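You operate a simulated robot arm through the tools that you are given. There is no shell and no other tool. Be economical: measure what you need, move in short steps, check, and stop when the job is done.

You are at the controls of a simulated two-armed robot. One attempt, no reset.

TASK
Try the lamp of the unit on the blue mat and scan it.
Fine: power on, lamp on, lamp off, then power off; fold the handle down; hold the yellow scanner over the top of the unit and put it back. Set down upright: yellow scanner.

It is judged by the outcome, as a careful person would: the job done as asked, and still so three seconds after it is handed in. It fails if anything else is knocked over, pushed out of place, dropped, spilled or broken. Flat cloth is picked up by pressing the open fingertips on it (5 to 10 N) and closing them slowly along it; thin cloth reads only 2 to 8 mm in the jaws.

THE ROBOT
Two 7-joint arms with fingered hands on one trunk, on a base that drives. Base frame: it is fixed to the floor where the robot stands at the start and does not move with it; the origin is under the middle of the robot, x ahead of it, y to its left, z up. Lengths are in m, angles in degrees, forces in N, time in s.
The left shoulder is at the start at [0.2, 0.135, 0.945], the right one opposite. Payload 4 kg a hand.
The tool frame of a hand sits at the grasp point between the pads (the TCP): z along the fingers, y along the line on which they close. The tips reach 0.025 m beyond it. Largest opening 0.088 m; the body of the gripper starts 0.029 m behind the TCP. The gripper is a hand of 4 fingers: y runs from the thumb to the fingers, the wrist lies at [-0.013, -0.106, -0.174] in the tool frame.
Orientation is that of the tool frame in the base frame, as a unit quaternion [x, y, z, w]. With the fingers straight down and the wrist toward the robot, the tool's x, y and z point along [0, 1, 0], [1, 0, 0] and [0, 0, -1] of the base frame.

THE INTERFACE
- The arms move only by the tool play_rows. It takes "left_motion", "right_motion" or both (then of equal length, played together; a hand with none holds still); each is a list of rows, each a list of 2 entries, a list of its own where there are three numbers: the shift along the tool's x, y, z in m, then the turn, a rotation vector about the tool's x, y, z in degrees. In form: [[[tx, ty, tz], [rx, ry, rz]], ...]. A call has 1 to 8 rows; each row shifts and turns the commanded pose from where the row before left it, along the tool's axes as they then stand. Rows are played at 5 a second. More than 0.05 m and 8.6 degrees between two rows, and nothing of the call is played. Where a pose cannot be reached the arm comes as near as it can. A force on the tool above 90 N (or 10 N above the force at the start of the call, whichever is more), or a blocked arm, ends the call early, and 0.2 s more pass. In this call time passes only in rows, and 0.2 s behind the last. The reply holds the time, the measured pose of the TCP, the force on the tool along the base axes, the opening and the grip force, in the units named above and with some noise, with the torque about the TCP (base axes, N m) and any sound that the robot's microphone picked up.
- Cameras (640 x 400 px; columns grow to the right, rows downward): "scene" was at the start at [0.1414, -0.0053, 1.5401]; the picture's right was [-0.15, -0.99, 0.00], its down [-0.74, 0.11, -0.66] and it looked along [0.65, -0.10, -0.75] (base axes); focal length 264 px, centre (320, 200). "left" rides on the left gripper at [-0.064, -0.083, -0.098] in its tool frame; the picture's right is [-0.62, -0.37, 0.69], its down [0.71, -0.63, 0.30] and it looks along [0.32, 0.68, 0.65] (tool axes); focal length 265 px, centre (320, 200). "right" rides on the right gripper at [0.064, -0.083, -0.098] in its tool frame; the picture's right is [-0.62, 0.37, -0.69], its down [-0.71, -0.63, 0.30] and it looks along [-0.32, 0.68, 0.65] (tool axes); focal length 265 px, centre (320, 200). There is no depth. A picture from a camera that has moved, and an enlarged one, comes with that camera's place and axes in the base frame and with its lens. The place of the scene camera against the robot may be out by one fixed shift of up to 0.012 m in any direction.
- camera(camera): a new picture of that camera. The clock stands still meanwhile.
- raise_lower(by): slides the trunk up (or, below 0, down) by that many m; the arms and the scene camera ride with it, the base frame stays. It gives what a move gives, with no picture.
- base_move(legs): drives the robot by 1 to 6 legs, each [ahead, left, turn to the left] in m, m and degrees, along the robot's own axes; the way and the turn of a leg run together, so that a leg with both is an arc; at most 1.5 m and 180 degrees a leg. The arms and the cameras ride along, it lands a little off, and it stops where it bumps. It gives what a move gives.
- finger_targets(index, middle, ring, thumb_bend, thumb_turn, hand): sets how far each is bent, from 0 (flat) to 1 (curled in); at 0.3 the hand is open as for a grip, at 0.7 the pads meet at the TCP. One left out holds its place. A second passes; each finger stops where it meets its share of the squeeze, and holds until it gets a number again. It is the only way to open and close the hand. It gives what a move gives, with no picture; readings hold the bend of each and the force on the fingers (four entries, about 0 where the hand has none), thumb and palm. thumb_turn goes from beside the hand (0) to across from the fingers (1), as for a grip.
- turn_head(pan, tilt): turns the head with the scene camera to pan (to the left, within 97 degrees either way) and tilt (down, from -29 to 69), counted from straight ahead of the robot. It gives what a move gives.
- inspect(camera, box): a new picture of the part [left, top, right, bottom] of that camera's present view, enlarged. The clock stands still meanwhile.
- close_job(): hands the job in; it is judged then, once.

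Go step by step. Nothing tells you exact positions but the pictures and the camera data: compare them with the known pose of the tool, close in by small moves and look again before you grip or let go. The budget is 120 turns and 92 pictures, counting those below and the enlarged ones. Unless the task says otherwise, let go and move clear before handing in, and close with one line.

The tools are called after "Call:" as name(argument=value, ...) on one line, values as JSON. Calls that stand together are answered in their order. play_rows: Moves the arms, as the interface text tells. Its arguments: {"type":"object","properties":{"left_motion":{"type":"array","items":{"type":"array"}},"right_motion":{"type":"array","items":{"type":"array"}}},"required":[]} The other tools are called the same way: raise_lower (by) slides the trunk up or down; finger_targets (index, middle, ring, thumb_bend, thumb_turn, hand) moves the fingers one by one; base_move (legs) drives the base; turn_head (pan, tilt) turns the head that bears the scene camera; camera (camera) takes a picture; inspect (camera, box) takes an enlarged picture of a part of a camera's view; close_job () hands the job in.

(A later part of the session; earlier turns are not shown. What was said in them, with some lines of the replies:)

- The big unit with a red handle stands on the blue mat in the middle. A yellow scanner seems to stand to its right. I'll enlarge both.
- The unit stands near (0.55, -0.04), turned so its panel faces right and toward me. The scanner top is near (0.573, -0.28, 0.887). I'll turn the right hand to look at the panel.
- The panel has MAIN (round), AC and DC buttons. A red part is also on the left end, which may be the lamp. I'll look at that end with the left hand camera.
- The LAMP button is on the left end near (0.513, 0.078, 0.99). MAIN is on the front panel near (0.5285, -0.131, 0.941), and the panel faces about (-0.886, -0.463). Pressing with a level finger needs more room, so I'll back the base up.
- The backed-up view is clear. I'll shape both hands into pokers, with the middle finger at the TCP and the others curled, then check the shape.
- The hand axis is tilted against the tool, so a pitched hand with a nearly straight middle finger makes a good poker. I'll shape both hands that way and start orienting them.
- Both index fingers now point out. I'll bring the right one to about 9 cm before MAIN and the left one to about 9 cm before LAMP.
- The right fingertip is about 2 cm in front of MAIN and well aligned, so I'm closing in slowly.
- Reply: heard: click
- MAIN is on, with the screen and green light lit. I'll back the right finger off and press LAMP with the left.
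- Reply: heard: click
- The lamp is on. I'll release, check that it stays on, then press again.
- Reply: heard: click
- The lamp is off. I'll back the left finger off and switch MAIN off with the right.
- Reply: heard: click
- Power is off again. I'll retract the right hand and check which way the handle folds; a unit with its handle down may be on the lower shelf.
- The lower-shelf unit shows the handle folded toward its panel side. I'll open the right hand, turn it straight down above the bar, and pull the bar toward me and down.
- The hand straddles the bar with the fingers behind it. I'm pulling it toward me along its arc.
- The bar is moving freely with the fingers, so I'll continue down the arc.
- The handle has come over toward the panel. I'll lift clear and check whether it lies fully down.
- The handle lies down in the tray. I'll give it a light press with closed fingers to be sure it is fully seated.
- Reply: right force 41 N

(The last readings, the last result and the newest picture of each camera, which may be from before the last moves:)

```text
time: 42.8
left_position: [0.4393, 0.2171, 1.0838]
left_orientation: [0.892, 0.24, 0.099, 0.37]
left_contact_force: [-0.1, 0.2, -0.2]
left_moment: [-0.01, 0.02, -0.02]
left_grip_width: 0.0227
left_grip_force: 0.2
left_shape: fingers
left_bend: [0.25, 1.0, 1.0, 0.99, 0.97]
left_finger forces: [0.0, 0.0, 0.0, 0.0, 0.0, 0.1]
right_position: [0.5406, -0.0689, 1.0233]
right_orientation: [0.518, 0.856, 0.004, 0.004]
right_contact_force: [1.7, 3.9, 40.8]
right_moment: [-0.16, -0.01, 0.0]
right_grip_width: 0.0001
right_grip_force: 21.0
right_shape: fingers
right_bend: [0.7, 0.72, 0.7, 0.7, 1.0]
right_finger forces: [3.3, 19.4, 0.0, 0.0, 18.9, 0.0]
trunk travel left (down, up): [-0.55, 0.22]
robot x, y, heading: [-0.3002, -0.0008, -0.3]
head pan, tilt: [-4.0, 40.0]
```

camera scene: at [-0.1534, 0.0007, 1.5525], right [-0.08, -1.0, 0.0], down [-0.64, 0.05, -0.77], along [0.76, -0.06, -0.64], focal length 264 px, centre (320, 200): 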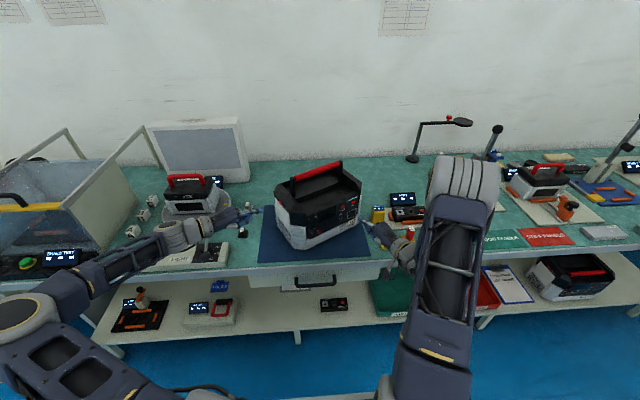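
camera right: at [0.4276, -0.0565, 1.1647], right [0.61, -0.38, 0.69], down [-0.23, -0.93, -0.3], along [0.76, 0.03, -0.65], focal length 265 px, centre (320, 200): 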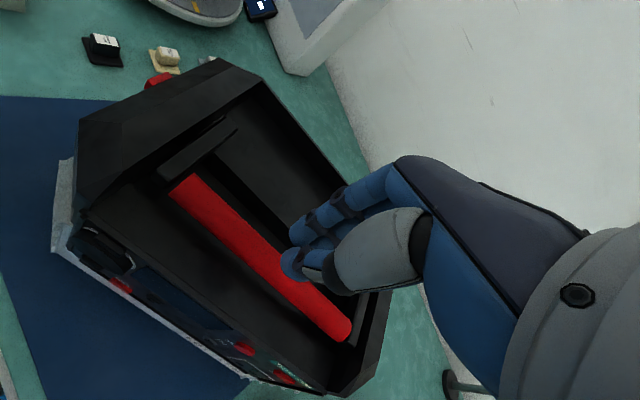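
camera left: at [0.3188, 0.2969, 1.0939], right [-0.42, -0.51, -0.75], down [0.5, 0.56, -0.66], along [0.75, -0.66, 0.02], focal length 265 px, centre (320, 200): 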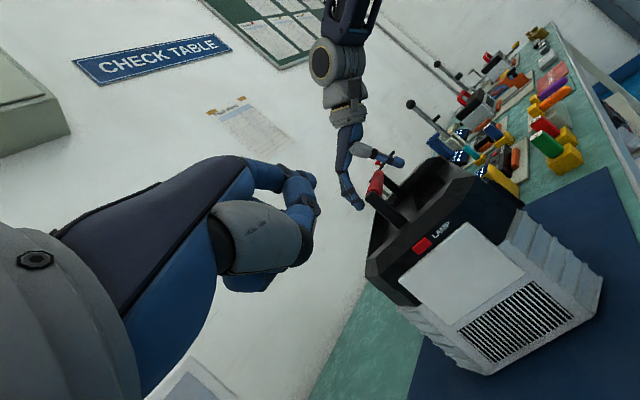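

The handle is hard against its stop, so it is fully down. I'll lift off and go look at the scanner.

Call:
play_rows(right_motion=[[[0, 0, -0.03], [0, 0, 0]], [[0, 0, -0.045], [0, 0, 0]], [[0, 0, -0.045], [0, 0, 0]], [[-0.029, -0.0354, 0], [0, 0, 0]], [[-0.029, -0.0354, 0], [0, 0, 0]], [[-0.029, -0.0354, 0], [0, 0, 0]], [[-0.029, -0.0354, 0], [0, 0, 0]], [[-0.029, -0.0354, 0], [0, 0, 0]]])

Call:
finger_targets(hand="right", index=0.3, middle=0.3, ring=0.3, thumb_bend=0.3)

Call:
camera(camera="right")

Call:
inspect(camera="scene", box=[350, 180, 450, 260])

```text
time: 44.5
left_position: [0.4402, 0.2175, 1.0825]
left_orientation: [0.892, 0.239, 0.099, 0.369]
left_contact_force: [0.4, 0.4, -0.1]
left_moment: [0.01, 0.01, 0.01]
left_grip_width: 0.0225
left_grip_force: 0.1
left_shape: fingers
left_bend: [0.25, 1.0, 1.0, 0.99, 0.97]
left_finger forces: [0.0, 0.0, 0.1, 0.1, 0.1, 0.0]
right_position: [0.4505, -0.2781, 1.1387]
right_orientation: [0.517, 0.856, 0.0, 0.0]
right_contact_force: [-0.6, -0.2, -0.8]
right_moment: [-0.02, 0.01, 0.01]
right_grip_width: 0.0
right_grip_force: 0.1
right_shape: fingers
right_bend: [0.7, 0.7, 0.7, 0.7, 1.0]
right_finger forces: [0.1, 0.0, 0.0, 0.0, 0.0, 0.0]
trunk travel left (down, up): [-0.55, 0.22]
robot x, y, heading: [-0.3013, 0.0035, -0.5]
head pan, tilt: [-4.0, 40.0]
```

```text
time: 45.5
left_position: [0.4402, 0.2174, 1.0831]
left_orientation: [0.892, 0.24, 0.099, 0.37]
left_contact_force: [0.1, -0.5, -0.1]
left_moment: [0.01, -0.01, -0.04]
left_grip_width: 0.0228
left_grip_force: 0.1
left_shape: fingers
left_bend: [0.25, 1.0, 1.0, 0.99, 0.97]
left_finger forces: [0.0, 0.0, 0.0, 0.0, 0.1, 0.1]
right_position: [0.4487, -0.2772, 1.1374]
right_orientation: [0.517, 0.856, 0.0, -0.001]
right_contact_force: [0.5, 0.6, 0.1]
right_moment: [-0.02, 0.02, 0.0]
right_grip_width: 0.0844
right_grip_force: 0.0
right_shape: fingers
right_bend: [0.3, 0.3, 0.3, 0.3, 0.98]
right_finger forces: [0.0, 0.0, 0.0, 0.0, 0.0, 0.0]
trunk travel left (down, up): [-0.55, 0.22]
robot x, y, heading: [-0.3009, -0.0006, -0.4]
head pan, tilt: [-4.0, 40.0]
```

```text
35 pictures are left
camera right: at [0.3472, -0.2602, 1.2386], right [0.61, -0.38, 0.69], down [-0.23, -0.93, -0.3], along [0.76, 0.03, -0.65], focal length 265 px, centre (320, 200)
```

right: 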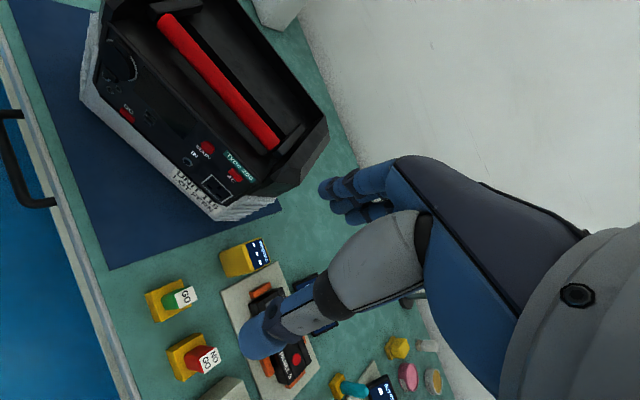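

```text
5.00 times, centred on (400, 220) of scene
camera zoom: at [-0.1527, 0.0007, 1.5524], right [-0.08, -1.0, 0.0], down [-0.64, 0.05, -0.77], along [0.76, -0.06, -0.64], focal length 1320 px, centre (-80, 100)
```

zoom: 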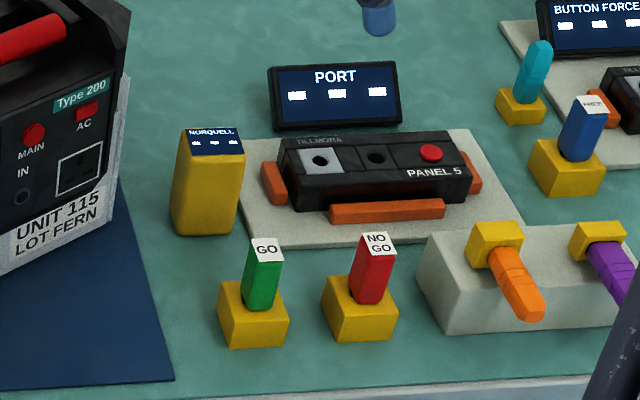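

Call:
inspect(camera="right", box=[200, 215, 300, 295])

```text
5.00 times, centred on (250, 255) of right
camera zoom: at [0.3472, -0.2602, 1.2386], right [0.61, -0.38, 0.69], down [-0.23, -0.93, -0.3], along [0.76, 0.03, -0.65], focal length 1327 px, centre (670, -75)
```

zoom: 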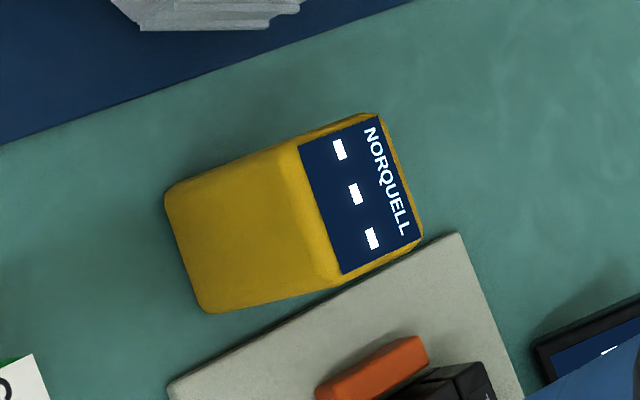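

The scanner stands axis-aligned at about (0.577, -0.286), roughly 35 × 41 mm and 82 mm tall, with its top near z 0.882. I'll square the hand up and come above it.

Call:
play_rows(right_motion=[[[0, 0, 0], [0, 0, 6.9]], [[0, 0, 0], [0, 0, 6.9]], [[0, 0, 0], [0, 0, 6.9]], [[0, 0, 0], [0, 0, 6.9]], [[-0.003, 0.043, 0], [0, 0, 0]], [[-0.003, 0.043, 0.02], [0, 0, 0]], [[-0.003, 0.042, 0.02], [0, 0, 0]], [[0, 0, 0.049], [0, 0, 0]]])

Call:
play_rows(right_motion=[[[0, 0, 0.045], [0, 0, 0]], [[0, 0, 0.045], [0, 0, 0]]])

Call:
camera(camera="right")

Call:
camera(camera="left")

```text
time: 47.4
left_position: [0.4395, 0.2172, 1.0826]
left_orientation: [0.892, 0.24, 0.1, 0.369]
left_contact_force: [0.3, 0.1, 0.0]
left_moment: [-0.03, 0.0, -0.04]
left_grip_width: 0.0225
left_grip_force: 0.1
left_shape: fingers
left_bend: [0.25, 1.0, 1.0, 0.99, 0.97]
left_finger forces: [0.0, 0.0, 0.1, 0.0, 0.0, 0.0]
right_position: [0.5774, -0.2889, 1.0435]
right_orientation: [0.706, 0.708, 0.0, 0.0]
right_contact_force: [-0.4, 1.0, 0.3]
right_moment: [-0.02, 0.03, 0.05]
right_grip_width: 0.0845
right_grip_force: 0.0
right_shape: fingers
right_bend: [0.3, 0.3, 0.3, 0.3, 0.98]
right_finger forces: [0.0, 0.1, 0.0, 0.0, 0.0, 0.1]
trunk travel left (down, up): [-0.55, 0.22]
robot x, y, heading: [-0.302, 0.0, -0.6]
head pan, tilt: [-4.0, 40.0]
```

```text
time: 48.0
left_position: [0.4396, 0.2183, 1.0838]
left_orientation: [0.892, 0.24, 0.1, 0.369]
left_contact_force: [0.6, -0.7, -0.6]
left_moment: [-0.01, 0.01, -0.01]
left_grip_width: 0.0227
left_grip_force: 0.1
left_shape: fingers
left_bend: [0.25, 1.0, 1.0, 0.99, 0.97]
left_finger forces: [0.0, 0.0, 0.0, 0.1, 0.0, 0.0]
right_position: [0.5787, -0.2892, 0.9556]
right_orientation: [0.707, 0.708, 0.0, 0.0]
right_contact_force: [-0.6, 0.1, -0.2]
right_moment: [-0.02, 0.03, 0.0]
right_grip_width: 0.0847
right_grip_force: 0.1
right_shape: fingers
right_bend: [0.3, 0.3, 0.3, 0.3, 0.98]
right_finger forces: [0.0, 0.0, 0.0, 0.0, 0.1, 0.0]
trunk travel left (down, up): [-0.55, 0.22]
robot x, y, heading: [-0.3081, -0.0016, -0.2]
head pan, tilt: [-4.0, 40.0]
```

```text
32 pictures are left
camera right: at [0.4957, -0.2254, 1.0556], right [0.37, -0.62, 0.69], down [-0.63, -0.72, -0.3], along [0.68, -0.32, -0.65], focal length 265 px, centre (320, 200)
```

right: 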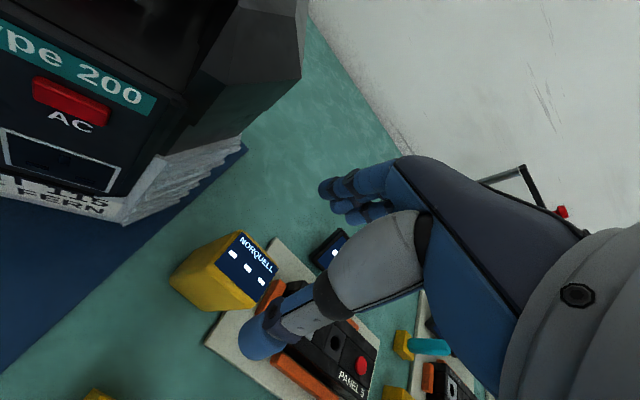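

```text
31 pictures are left
camera left: at [0.3186, 0.2969, 1.094], right [-0.42, -0.51, -0.75], down [0.5, 0.56, -0.66], along [0.75, -0.66, 0.02], focal length 265 px, centre (320, 200)
```

left: 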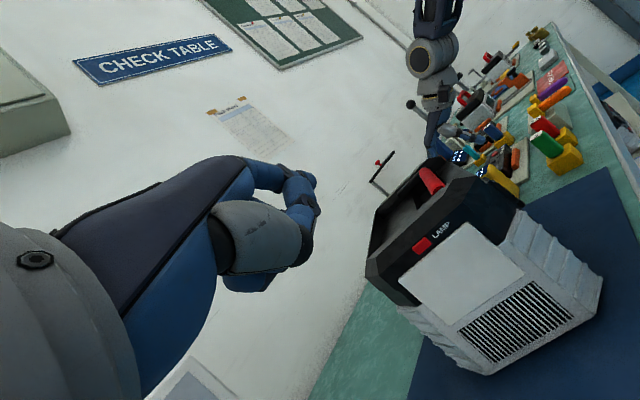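

Call:
play_rows(right_motion=[[[0.0015, -0.001, 0.03], [0, 0, 0]], [[0, -0.001, 0.03], [0, 0, 0]], [[0, 0, 0.022], [0, 0, 0]], [[0, 0, 0.011], [0, 0, 0]]])

Call:
camera(camera="right")

Call:
inspect(camera="scene", box=[340, 170, 460, 270])

```text
time: 49.0
left_position: [0.4388, 0.2173, 1.0821]
left_orientation: [0.892, 0.24, 0.099, 0.37]
left_contact_force: [-0.2, 0.5, -0.3]
left_moment: [-0.02, -0.02, 0.01]
left_grip_width: 0.0228
left_grip_force: 0.1
left_shape: fingers
left_bend: [0.25, 1.0, 1.0, 0.99, 0.97]
left_finger forces: [0.1, 0.0, 0.1, 0.0, 0.0, 0.0]
right_position: [0.576, -0.2897, 0.8607]
right_orientation: [0.707, 0.708, 0.0, 0.0]
right_contact_force: [-0.2, 0.4, 0.3]
right_moment: [-0.02, -0.03, -0.01]
right_grip_width: 0.0843
right_grip_force: 0.0
right_shape: fingers
right_bend: [0.3, 0.3, 0.3, 0.3, 0.98]
right_finger forces: [0.0, 0.0, 0.0, 0.0, 0.0, 0.0]
trunk travel left (down, up): [-0.55, 0.22]
robot x, y, heading: [-0.3007, -0.003, -0.6]
head pan, tilt: [-4.0, 40.0]
```

```text
30 pictures are left
camera right: at [0.4931, -0.2256, 0.9625], right [0.37, -0.62, 0.69], down [-0.63, -0.72, -0.3], along [0.68, -0.32, -0.65], focal length 265 px, centre (320, 200)
```

right: 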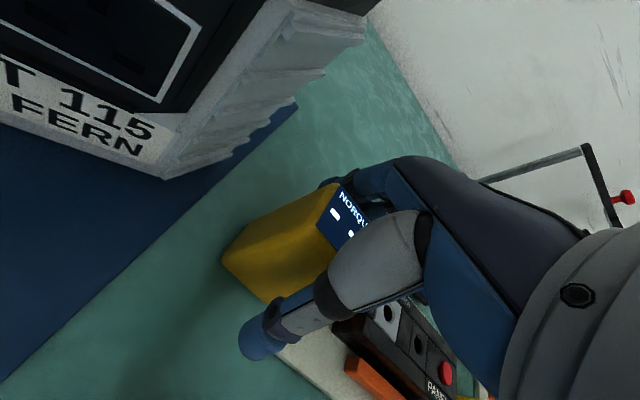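

```text
4.00 times, centred on (400, 220) of scene
camera zoom: at [-0.1528, 0.0007, 1.5524], right [-0.08, -1.0, 0.0], down [-0.64, 0.05, -0.77], along [0.76, -0.06, -0.64], focal length 1056 px, centre (0, 120)
```

zoom: 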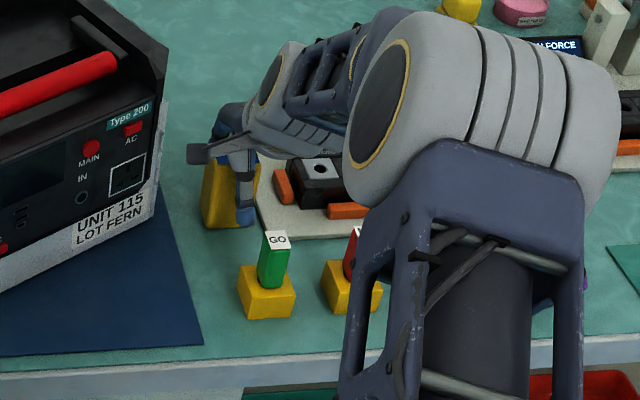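

The scanner sits between thumb and fingers, so I'm closing.

Call:
finger_targets(hand="right", index=0.7, middle=0.7, ring=0.7, thumb_bend=0.7)

Call:
camera(camera="right")

```text
time: 50.0
left_position: [0.4394, 0.2181, 1.083]
left_orientation: [0.892, 0.24, 0.099, 0.369]
left_contact_force: [-0.8, 0.1, -0.5]
left_moment: [0.0, 0.0, 0.02]
left_grip_width: 0.0228
left_grip_force: 0.0
left_shape: fingers
left_bend: [0.25, 1.0, 1.0, 0.99, 0.97]
left_finger forces: [0.1, 0.0, 0.1, 0.0, 0.1, 0.1]
right_position: [0.5746, -0.2897, 0.8628]
right_orientation: [0.706, 0.708, 0.0, 0.0]
right_contact_force: [0.8, 0.6, 0.5]
right_moment: [-0.02, -0.11, -0.01]
right_grip_width: 0.0333
right_grip_force: 17.0
right_shape: fingers
right_bend: [0.58, 0.6, 0.65, 0.54, 1.0]
right_finger forces: [6.9, 7.0, 4.7, 0.0, 16.1, 0.1]
trunk travel left (down, up): [-0.55, 0.22]
robot x, y, heading: [-0.3, -0.0005, -0.5]
head pan, tilt: [-4.0, 40.0]
```

```text
28 pictures are left
camera right: at [0.4932, -0.2256, 0.9628], right [0.37, -0.62, 0.69], down [-0.63, -0.72, -0.3], along [0.68, -0.32, -0.65], focal length 265 px, centre (320, 200)
```

right: 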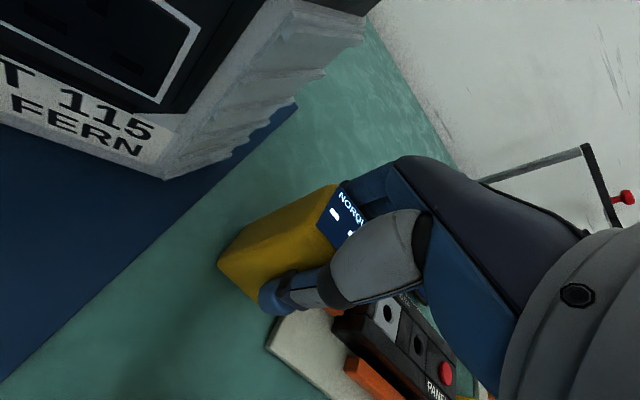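

Call:
play_rows(right_motion=[[[0, 0, -0.02], [0, 0, 0]], [[0, 0, -0.035], [0, 0, 0]], [[0, 0, -0.045], [0, 0, 0]], [[0, 0, -0.045], [0, 0, 0]], [[0, 0, -0.045], [0, 0, 0]], [[0, 0, -0.045], [0, 0, 0]], [[0, 0, -0.035], [0, 0, 0]]])

Call:
inspect(camera="scene", box=[250, 110, 450, 260])

Call:
camera(camera="right")

```text
time: 51.5
left_position: [0.4408, 0.2176, 1.082]
left_orientation: [0.892, 0.24, 0.099, 0.369]
left_contact_force: [0.6, -0.4, 0.2]
left_moment: [0.04, 0.02, -0.06]
left_grip_width: 0.0229
left_grip_force: 0.1
left_shape: fingers
left_bend: [0.25, 1.0, 1.0, 0.99, 0.97]
left_finger forces: [0.0, 0.1, 0.0, 0.0, 0.0, 0.0]
right_position: [0.5762, -0.2883, 1.1326]
right_orientation: [0.706, 0.708, 0.0, -0.001]
right_contact_force: [-0.1, 0.8, -1.5]
right_moment: [0.01, -0.01, 0.01]
right_grip_width: 0.0333
right_grip_force: 16.5
right_shape: fingers
right_bend: [0.58, 0.61, 0.65, 0.54, 1.0]
right_finger forces: [6.5, 6.5, 4.3, 0.1, 15.7, 0.1]
trunk travel left (down, up): [-0.55, 0.22]
robot x, y, heading: [-0.3013, -0.0006, -0.2]
head pan, tilt: [-4.0, 40.0]
```

```text
2.67 times, centred on (350, 185) of scene
camera zoom: at [-0.1526, 0.0006, 1.5524], right [-0.08, -1.0, 0.0], down [-0.64, 0.05, -0.77], along [0.76, -0.06, -0.64], focal length 704 px, centre (240, 240)
```

zoom: 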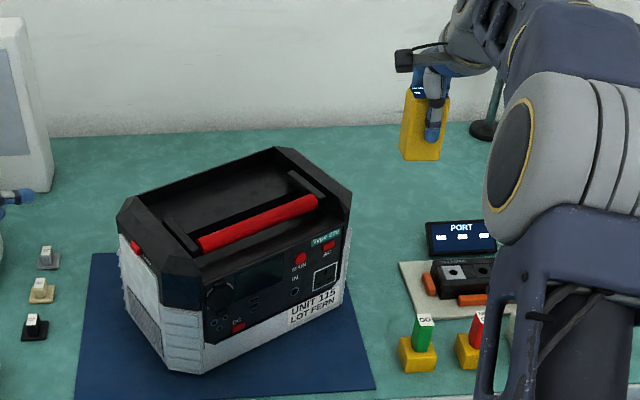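

```text
26 pictures are left
camera right: at [0.4932, -0.225, 1.2325], right [0.37, -0.62, 0.69], down [-0.63, -0.72, -0.3], along [0.68, -0.32, -0.65], focal length 265 px, centre (320, 200)
```

right: 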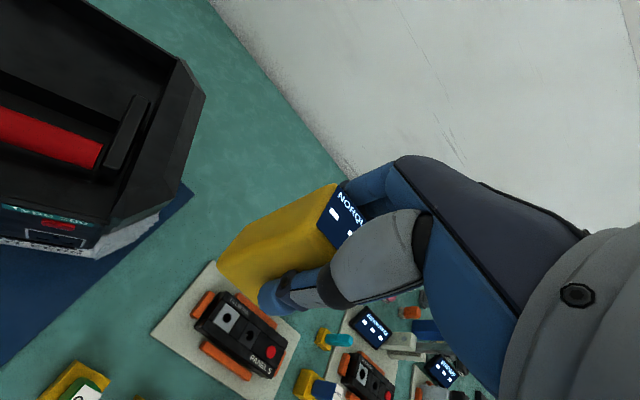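

Held firmly and upright. I'll carry it over the top of the unit.

Call:
play_rows(right_motion=[[[0.046, 0.002, 0], [0, 0, 0]], [[0.048, 0.002, 0], [0, 0, 0]], [[0.048, 0.002, 0], [0, 0, 0]], [[0.048, 0.002, 0], [0, 0, 0]], [[0.046, 0, 0], [0, 0, 0]], [[0, 0, 0.012], [0, 0, 0]], [[0, 0, 0.012], [0, 0, 0]], [[0, 0, 0], [0, 0, 0]]])

Call:
inspect(camera="scene", box=[250, 110, 410, 260])

Call:
camera(camera="left")

Call:
inspect(camera="right", box=[300, 160, 380, 250])

```text
time: 53.4
left_position: [0.4386, 0.2186, 1.0835]
left_orientation: [0.892, 0.24, 0.1, 0.369]
left_contact_force: [-0.1, -0.5, 0.2]
left_moment: [0.0, -0.03, 0.0]
left_grip_width: 0.0228
left_grip_force: 0.0
left_shape: fingers
left_bend: [0.25, 1.0, 1.0, 0.99, 0.97]
left_finger forces: [0.1, 0.1, 0.0, 0.0, 0.0, 0.0]
right_position: [0.5844, -0.0536, 1.1084]
right_orientation: [0.706, 0.708, 0.0, -0.001]
right_contact_force: [0.0, -0.4, -2.1]
right_moment: [0.02, 0.02, 0.0]
right_grip_width: 0.0332
right_grip_force: 16.1
right_shape: fingers
right_bend: [0.58, 0.61, 0.65, 0.54, 1.0]
right_finger forces: [6.4, 6.5, 4.3, 0.0, 15.5, 0.0]
trunk travel left (down, up): [-0.55, 0.22]
robot x, y, heading: [-0.3024, 0.0025, -0.0]
head pan, tilt: [-4.0, 40.0]
```

```text
2.67 times, centred on (330, 185) of scene
camera zoom: at [-0.1527, 0.0008, 1.5524], right [-0.08, -1.0, 0.0], down [-0.64, 0.05, -0.77], along [0.76, -0.06, -0.64], focal length 704 px, centre (293, 240)
```

zoom: 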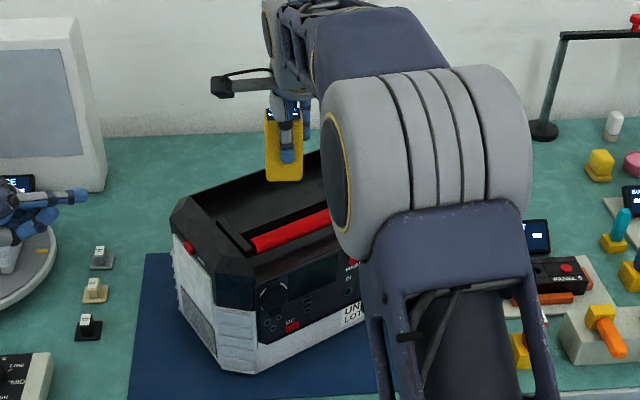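

```text
24 pictures are left
camera left: at [0.3188, 0.2969, 1.0938], right [-0.42, -0.51, -0.75], down [0.5, 0.56, -0.66], along [0.75, -0.66, 0.02], focal length 265 px, centre (320, 200)
```

left: 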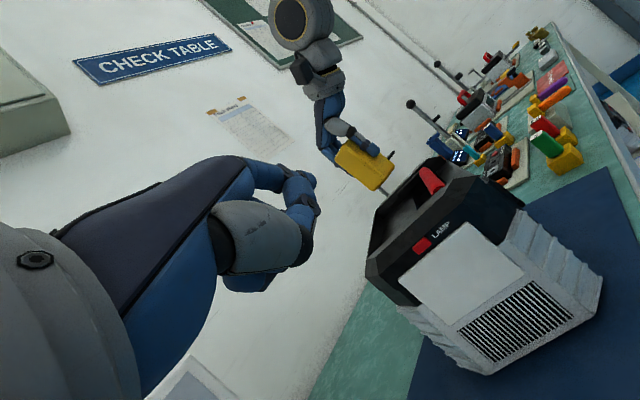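

```text
4.44 times, centred on (340, 205) of right
camera zoom: at [0.5014, 0.0107, 1.2089], right [0.37, -0.62, 0.69], down [-0.63, -0.72, -0.3], along [0.68, -0.32, -0.65], focal length 1180 px, centre (231, 178)
```

zoom: 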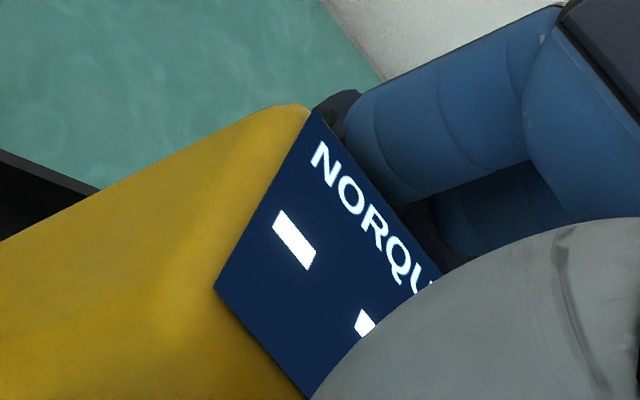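

The display is unchanged. I'll lower a little, hold for a couple of seconds and check.

Call:
play_rows(right_motion=[[[0, -0.006, 0.01], [0, 0, 0]], [[0, -0.006, 0.01], [0, 0, 0]], [[0, 0, 0], [0, 0, 0]], [[0, 0, 0], [0, 0, 0]], [[0, 0, 0], [0, 0, 0]], [[0, 0, 0], [0, 0, 0]], [[0, 0, 0], [0, 0, 0]], [[0, 0, 0], [0, 0, 0]]])

Call:
inspect(camera="right", box=[300, 160, 380, 250])

Call:
inspect(camera="left", box=[300, 100, 500, 270])

```text
time: 55.1
left_position: [0.4392, 0.2164, 1.0832]
left_orientation: [0.892, 0.24, 0.1, 0.369]
left_contact_force: [-0.8, -0.4, 0.0]
left_moment: [-0.05, 0.0, -0.01]
left_grip_width: 0.0232
left_grip_force: 0.1
left_shape: fingers
left_bend: [0.25, 1.0, 1.0, 0.99, 0.97]
left_finger forces: [0.0, 0.0, 0.0, 0.0, 0.0, 0.0]
right_position: [0.5724, -0.0534, 1.0889]
right_orientation: [0.706, 0.708, 0.0, 0.0]
right_contact_force: [0.6, 0.3, -1.6]
right_moment: [0.0, 0.0, 0.01]
right_grip_width: 0.0331
right_grip_force: 16.8
right_shape: fingers
right_bend: [0.58, 0.61, 0.65, 0.54, 1.0]
right_finger forces: [6.5, 6.4, 4.3, 0.0, 15.5, 0.0]
trunk travel left (down, up): [-0.55, 0.22]
robot x, y, heading: [-0.3038, -0.0004, -0.4]
head pan, tilt: [-4.0, 40.0]
```

```text
4.44 times, centred on (340, 205) of right
camera zoom: at [0.4892, 0.0105, 1.1886], right [0.37, -0.62, 0.69], down [-0.63, -0.72, -0.3], along [0.68, -0.32, -0.65], focal length 1180 px, centre (231, 178)
```

zoom: 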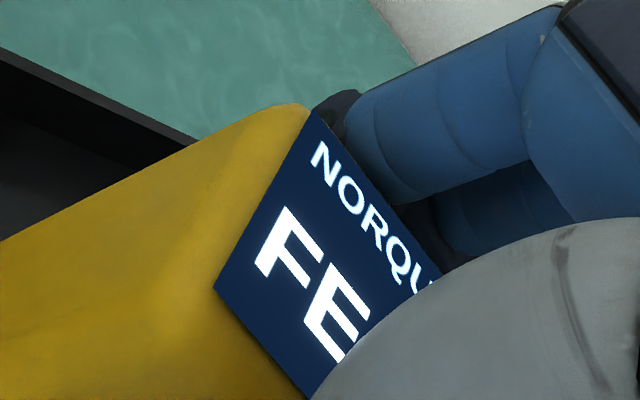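

```text
2.35 times, centred on (400, 185) of left
camera zoom: at [0.3188, 0.2968, 1.0938], right [-0.42, -0.51, -0.75], down [0.5, 0.56, -0.66], along [0.75, -0.66, 0.02], focal length 624 px, centre (132, 235)
```

zoom: 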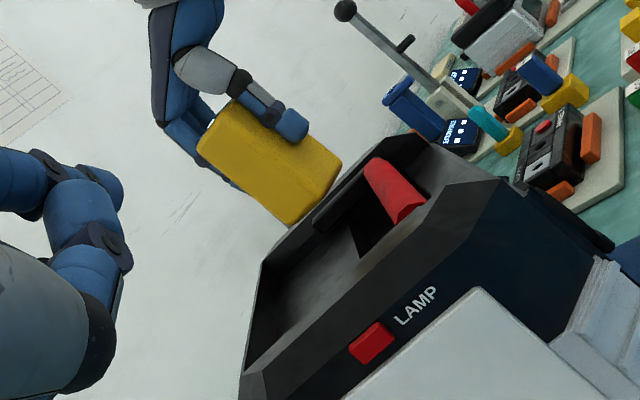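

The scanner read "FE…", matching LOT FERN. I'll take it back to its spot the same way.

Call:
play_rows(right_motion=[[[0, 0, -0.022], [0, 0, 0]], [[0, 0.002, -0.022], [0, 0, 0]], [[-0.046, 0, 0], [0, 0, 0]], [[-0.048, 0, 0], [0, 0, 0]], [[-0.048, 0, 0], [0, 0, 0]], [[-0.048, 0, 0], [0, 0, 0]], [[-0.046, 0, 0], [0, 0, 0]], [[0, 0, 0], [0, 0, 0]]])

Call:
camera(camera="right")

```text
time: 57.0
left_position: [0.4408, 0.2181, 1.083]
left_orientation: [0.892, 0.24, 0.099, 0.369]
left_contact_force: [-0.4, -0.1, 0.4]
left_moment: [-0.03, 0.0, 0.06]
left_grip_width: 0.0229
left_grip_force: 0.1
left_shape: fingers
left_bend: [0.25, 1.0, 1.0, 0.99, 0.97]
left_finger forces: [0.0, 0.1, 0.1, 0.1, 0.0, 0.0]
right_position: [0.5748, -0.2911, 1.1316]
right_orientation: [0.706, 0.708, 0.001, 0.0]
right_contact_force: [-0.3, 0.0, -1.5]
right_moment: [-0.02, -0.02, 0.0]
right_grip_width: 0.0331
right_grip_force: 15.9
right_shape: fingers
right_bend: [0.58, 0.61, 0.66, 0.54, 1.0]
right_finger forces: [6.5, 6.3, 4.2, 0.1, 15.1, 0.0]
trunk travel left (down, up): [-0.55, 0.22]
robot x, y, heading: [-0.3015, 0.002, -0.5]
head pan, tilt: [-4.0, 40.0]
```

```text
20 pictures are left
camera right: at [0.4917, -0.2263, 1.2321], right [0.37, -0.62, 0.69], down [-0.63, -0.72, -0.3], along [0.68, -0.32, -0.65], focal length 265 px, centre (320, 200)
```

right: 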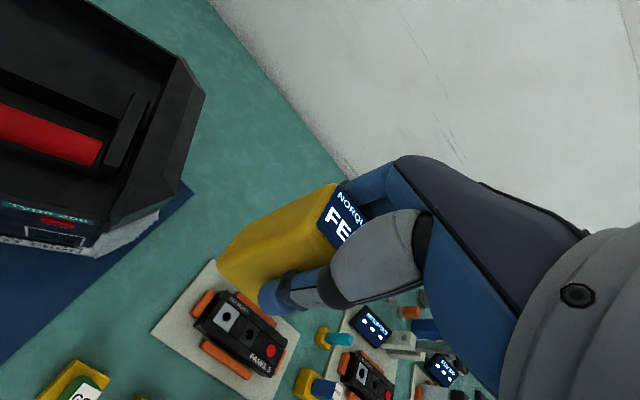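

Call:
play_rows(right_motion=[[[0.001, 0, 0.045], [0, 0, 0]], [[0, 0, 0.045], [0, 0, 0]], [[0, 0, 0.045], [0, 0, 0]], [[0, 0, 0.045], [0, 0, 0]], [[0, 0, 0.045], [0, 0, 0]], [[0, 0, 0.02], [0, 0, 0]], [[0, 0, 0.012], [0, 0, 0]], [[0, 0, 0], [0, 0, 0]]])

Call:
play_rows(right_motion=[[[0, 0, 0.005], [0, 0, 0]], [[0, 0, 0.004], [0, 0, 0]], [[0, 0, 0.0025], [0, 0, 0]]])

Call:
camera(camera="right")

```text
time: 58.8
left_position: [0.4392, 0.2177, 1.0837]
left_orientation: [0.892, 0.24, 0.1, 0.37]
left_contact_force: [-0.4, 0.4, -0.4]
left_moment: [0.04, 0.03, -0.01]
left_grip_width: 0.0228
left_grip_force: 0.0
left_shape: fingers
left_bend: [0.25, 1.0, 1.0, 0.99, 0.97]
left_finger forces: [0.0, 0.0, 0.0, 0.1, 0.0, 0.1]
right_position: [0.5726, -0.2857, 0.876]
right_orientation: [0.706, 0.708, 0.0, 0.0]
right_contact_force: [0.6, 0.2, -1.6]
right_moment: [0.01, -0.02, 0.01]
right_grip_width: 0.033
right_grip_force: 15.9
right_shape: fingers
right_bend: [0.58, 0.61, 0.66, 0.54, 1.0]
right_finger forces: [6.4, 6.5, 4.2, 0.0, 14.9, 0.0]
trunk travel left (down, up): [-0.55, 0.22]
robot x, y, heading: [-0.3005, -0.0011, -0.5]
head pan, tilt: [-4.0, 40.0]
```

```text
time: 59.5
left_position: [0.4392, 0.2178, 1.0825]
left_orientation: [0.892, 0.24, 0.099, 0.37]
left_contact_force: [0.4, 0.2, 0.3]
left_moment: [0.0, 0.04, -0.02]
left_grip_width: 0.023
left_grip_force: 0.0
left_shape: fingers
left_bend: [0.25, 1.0, 1.0, 0.99, 0.97]
left_finger forces: [0.1, 0.0, 0.0, 0.0, 0.0, 0.0]
right_position: [0.574, -0.2872, 0.8642]
right_orientation: [0.707, 0.708, -0.001, -0.001]
right_contact_force: [0.5, -0.6, -1.9]
right_moment: [-0.03, 0.0, -0.01]
right_grip_width: 0.0329
right_grip_force: 16.2
right_shape: fingers
right_bend: [0.58, 0.61, 0.66, 0.54, 1.0]
right_finger forces: [6.5, 6.4, 4.2, 0.1, 15.0, 0.0]
trunk travel left (down, up): [-0.55, 0.22]
robot x, y, heading: [-0.2991, 0.0032, -0.4]
head pan, tilt: [-4.0, 40.0]
```

```text
19 pictures are left
camera right: at [0.4905, -0.2239, 0.9651], right [0.37, -0.62, 0.69], down [-0.63, -0.72, -0.3], along [0.68, -0.32, -0.65], focal length 265 px, centre (320, 200)
```

right: 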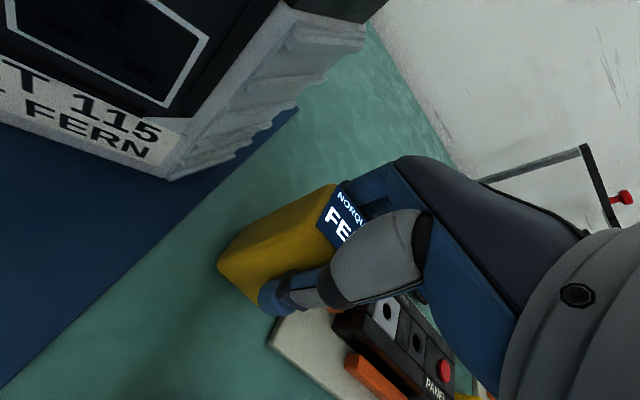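

Call:
play_rows(right_motion=[[[-0.001, 0, 0.0015], [0, 0, 0]], [[0, 0, 0.001], [0, 0, 0]]])

```text
time: 60.1
left_position: [0.4399, 0.2166, 1.0829]
left_orientation: [0.892, 0.239, 0.099, 0.37]
left_contact_force: [-0.3, 0.2, -0.1]
left_moment: [0.02, 0.0, -0.01]
left_grip_width: 0.023
left_grip_force: 0.1
left_shape: fingers
left_bend: [0.25, 1.0, 1.0, 0.99, 0.97]
left_finger forces: [0.1, 0.1, 0.1, 0.0, 0.0, 0.0]
right_position: [0.5719, -0.2898, 0.8629]
right_orientation: [0.706, 0.708, 0.0, -0.001]
right_contact_force: [0.1, -0.2, -1.8]
right_moment: [-0.01, -0.02, 0.01]
right_grip_width: 0.033
right_grip_force: 16.1
right_shape: fingers
right_bend: [0.58, 0.61, 0.66, 0.54, 1.0]
right_finger forces: [6.3, 6.3, 4.1, 0.1, 15.0, 0.0]
trunk travel left (down, up): [-0.55, 0.22]
robot x, y, heading: [-0.3023, -0.0003, -0.5]
head pan, tilt: [-4.0, 40.0]
```

Call:
play_rows(right_motion=[[[0, 0, 0.0015], [0, 0, 0]], [[0, 0, 0.001], [0, 0, 0]]])

```text
time: 60.8
left_position: [0.4404, 0.2178, 1.0838]
left_orientation: [0.892, 0.239, 0.099, 0.37]
left_contact_force: [-1.0, -0.3, -0.4]
left_moment: [0.01, 0.0, 0.02]
left_grip_width: 0.0227
left_grip_force: 0.0
left_shape: fingers
left_bend: [0.25, 1.0, 1.0, 0.99, 0.97]
left_finger forces: [0.0, 0.0, 0.0, 0.1, 0.0, 0.0]
right_position: [0.5738, -0.2892, 0.8627]
right_orientation: [0.707, 0.708, 0.002, 0.002]
right_contact_force: [-3.3, 0.8, 8.5]
right_moment: [-0.03, 0.03, -0.01]
right_grip_width: 0.0332
right_grip_force: 17.0
right_shape: fingers
right_bend: [0.59, 0.61, 0.66, 0.54, 1.0]
right_finger forces: [6.2, 6.3, 4.1, 0.0, 17.5, 0.0]
trunk travel left (down, up): [-0.55, 0.22]
robot x, y, heading: [-0.3035, 0.0006, -0.3]
head pan, tilt: [-4.0, 40.0]
```

It has landed. I'll relax the press slightly and open evenly.

Call:
play_rows(right_motion=[[[0, 0, -0.0012], [0, 0, 0]]])

Call:
finger_targets(hand="right", index=0.45, middle=0.45, ring=0.45, thumb_bend=0.45)

Call:
finger_targets(hand="right", index=0.3, middle=0.3, ring=0.3, thumb_bend=0.3)

Call:
camera(camera="right")

```text
time: 61.1
left_position: [0.4392, 0.2174, 1.0838]
left_orientation: [0.892, 0.24, 0.099, 0.37]
left_contact_force: [-0.3, 0.2, -0.3]
left_moment: [-0.03, 0.01, 0.0]
left_grip_width: 0.0228
left_grip_force: 0.1
left_shape: fingers
left_bend: [0.25, 1.0, 1.0, 0.99, 0.97]
left_finger forces: [0.0, 0.0, 0.0, 0.1, 0.1, 0.0]
right_position: [0.5738, -0.2895, 0.8628]
right_orientation: [0.706, 0.708, 0.0, 0.0]
right_contact_force: [-1.7, -0.9, 6.8]
right_moment: [-0.05, -0.03, 0.01]
right_grip_width: 0.0329
right_grip_force: 18.0
right_shape: fingers
right_bend: [0.59, 0.61, 0.66, 0.54, 1.0]
right_finger forces: [6.5, 6.3, 4.8, 0.0, 17.2, 0.0]
trunk travel left (down, up): [-0.55, 0.22]
robot x, y, heading: [-0.3029, 0.0022, -0.4]
head pan, tilt: [-4.0, 40.0]
```

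```text
time: 62.1
left_position: [0.4395, 0.2179, 1.0823]
left_orientation: [0.892, 0.24, 0.1, 0.37]
left_contact_force: [0.2, 1.4, 0.5]
left_moment: [0.02, 0.05, 0.02]
left_grip_width: 0.0231
left_grip_force: 0.1
left_shape: fingers
left_bend: [0.25, 1.0, 1.0, 0.99, 0.97]
left_finger forces: [0.0, 0.1, 0.0, 0.0, 0.0, 0.0]
right_position: [0.5735, -0.288, 0.8631]
right_orientation: [0.706, 0.708, 0.0, 0.0]
right_contact_force: [0.2, -0.3, -0.8]
right_moment: [0.02, 0.0, 0.03]
right_grip_width: 0.0523
right_grip_force: 0.4
right_shape: fingers
right_bend: [0.45, 0.45, 0.45, 0.45, 0.99]
right_finger forces: [0.1, 0.0, 0.1, 0.0, 0.3, 0.0]
trunk travel left (down, up): [-0.55, 0.22]
robot x, y, heading: [-0.3025, -0.0002, -0.4]
head pan, tilt: [-4.0, 40.0]
```

```text
time: 63.1
left_position: [0.4396, 0.2177, 1.0825]
left_orientation: [0.892, 0.24, 0.099, 0.37]
left_contact_force: [-0.8, -0.1, -0.4]
left_moment: [-0.03, -0.02, 0.0]
left_grip_width: 0.0227
left_grip_force: 0.0
left_shape: fingers
left_bend: [0.25, 1.0, 1.0, 0.99, 0.97]
left_finger forces: [0.2, 0.0, 0.0, 0.0, 0.1, 0.0]
right_position: [0.573, -0.2877, 0.862]
right_orientation: [0.707, 0.708, 0.0, 0.0]
right_contact_force: [0.0, 0.9, -0.1]
right_moment: [0.02, 0.0, -0.02]
right_grip_width: 0.0847
right_grip_force: 0.0
right_shape: fingers
right_bend: [0.3, 0.3, 0.3, 0.3, 0.98]
right_finger forces: [0.0, 0.0, 0.0, 0.0, 0.0, 0.0]
trunk travel left (down, up): [-0.55, 0.22]
robot x, y, heading: [-0.3008, 0.0046, -0.5]
head pan, tilt: [-4.0, 40.0]
```

```text
18 pictures are left
camera right: at [0.4909, -0.2245, 0.9622], right [0.37, -0.62, 0.69], down [-0.63, -0.72, -0.3], along [0.68, -0.32, -0.65], focal length 265 px, centre (320, 200)
```

right: 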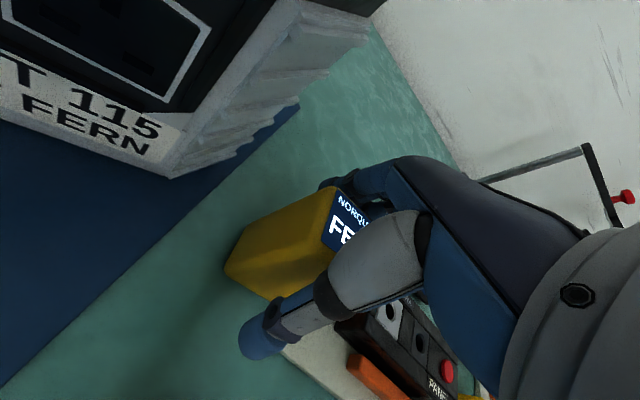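

Released and standing upright. I'll lift straight up, back away and check everything.

Call:
play_rows(right_motion=[[[0, 0, -0.02], [0, 0, 0]], [[0, 0, -0.04], [0, 0, 0]], [[0, 0, -0.045], [0, 0, 0]], [[0, 0, -0.045], [0, 0, 0]], [[0, 0, -0.045], [0, 0, 0]], [[-0.02, -0.04, 0], [0, 0, 0]], [[-0.02, -0.04, 0], [0, 0, 0]], [[-0.02, -0.04, 0], [0, 0, 0]]])

Call:
camera(camera="scene")

Call:
inspect(camera="scene", box=[250, 150, 450, 270])

Call:
inspect(camera="left", box=[350, 130, 620, 370])

```text
time: 65.0
left_position: [0.4388, 0.2175, 1.0841]
left_orientation: [0.892, 0.24, 0.1, 0.369]
left_contact_force: [0.7, 0.1, -0.7]
left_moment: [-0.04, 0.02, -0.01]
left_grip_width: 0.0226
left_grip_force: 0.1
left_shape: fingers
left_bend: [0.25, 1.0, 1.0, 0.99, 0.97]
left_finger forces: [0.0, 0.0, 0.0, 0.1, 0.0, 0.0]
right_position: [0.4538, -0.3488, 1.054]
right_orientation: [0.706, 0.708, 0.0, -0.001]
right_contact_force: [-0.4, 0.6, 0.3]
right_moment: [-0.03, 0.02, -0.02]
right_grip_width: 0.0845
right_grip_force: 0.0
right_shape: fingers
right_bend: [0.3, 0.3, 0.3, 0.3, 0.98]
right_finger forces: [0.0, 0.0, 0.0, 0.0, 0.0, 0.0]
trunk travel left (down, up): [-0.55, 0.22]
robot x, y, heading: [-0.303, 0.0064, -0.2]
head pan, tilt: [-4.0, 40.0]
```

```text
17 pictures are left
camera scene: at [-0.1524, 0.001, 1.5524], right [-0.08, -1.0, 0.0], down [-0.64, 0.05, -0.77], along [0.76, -0.06, -0.64], focal length 264 px, centre (320, 200)
```

scene: 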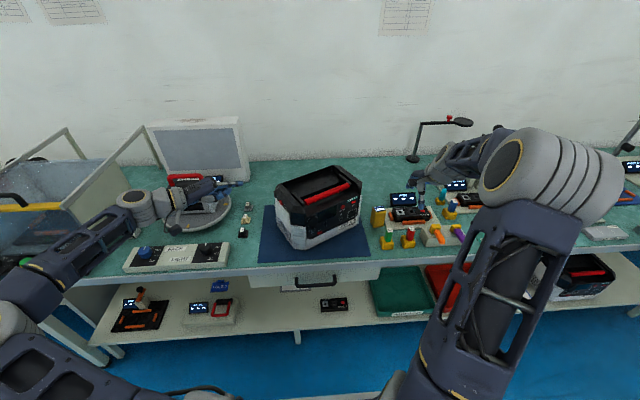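

```text
3.20 times, centred on (350, 210) of scene
camera zoom: at [-0.1524, 0.001, 1.5524], right [-0.08, -1.0, 0.0], down [-0.64, 0.05, -0.77], along [0.76, -0.06, -0.64], focal length 845 px, centre (224, 168)
```

zoom: 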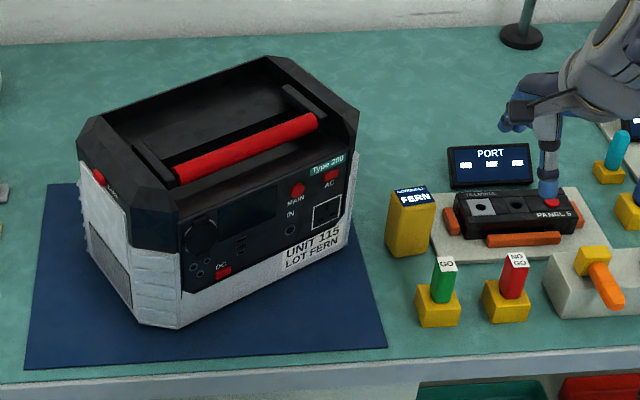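

```text
1.67 times, centred on (485, 250) of left
camera zoom: at [0.3189, 0.2973, 1.0936], right [-0.42, -0.51, -0.75], down [0.5, 0.56, -0.66], along [0.76, -0.66, 0.02], focal length 442 px, centre (45, 117)
```

zoom: 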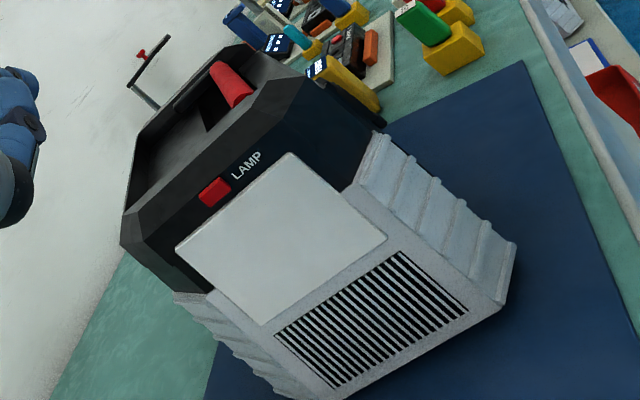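

The unit is off with its handle down, and the scanner stands upright at its old spot showing FERN. Both hands are clear and nothing else looks disturbed, so I'm handing in.

Call:
close_job()

```text
The job is handed in.
```

The lamp worked: I switched the power on, the lamp on and off, then the power off. The handle is folded down, and the scanner read FERN over the top of the unit and is back upright in its place.
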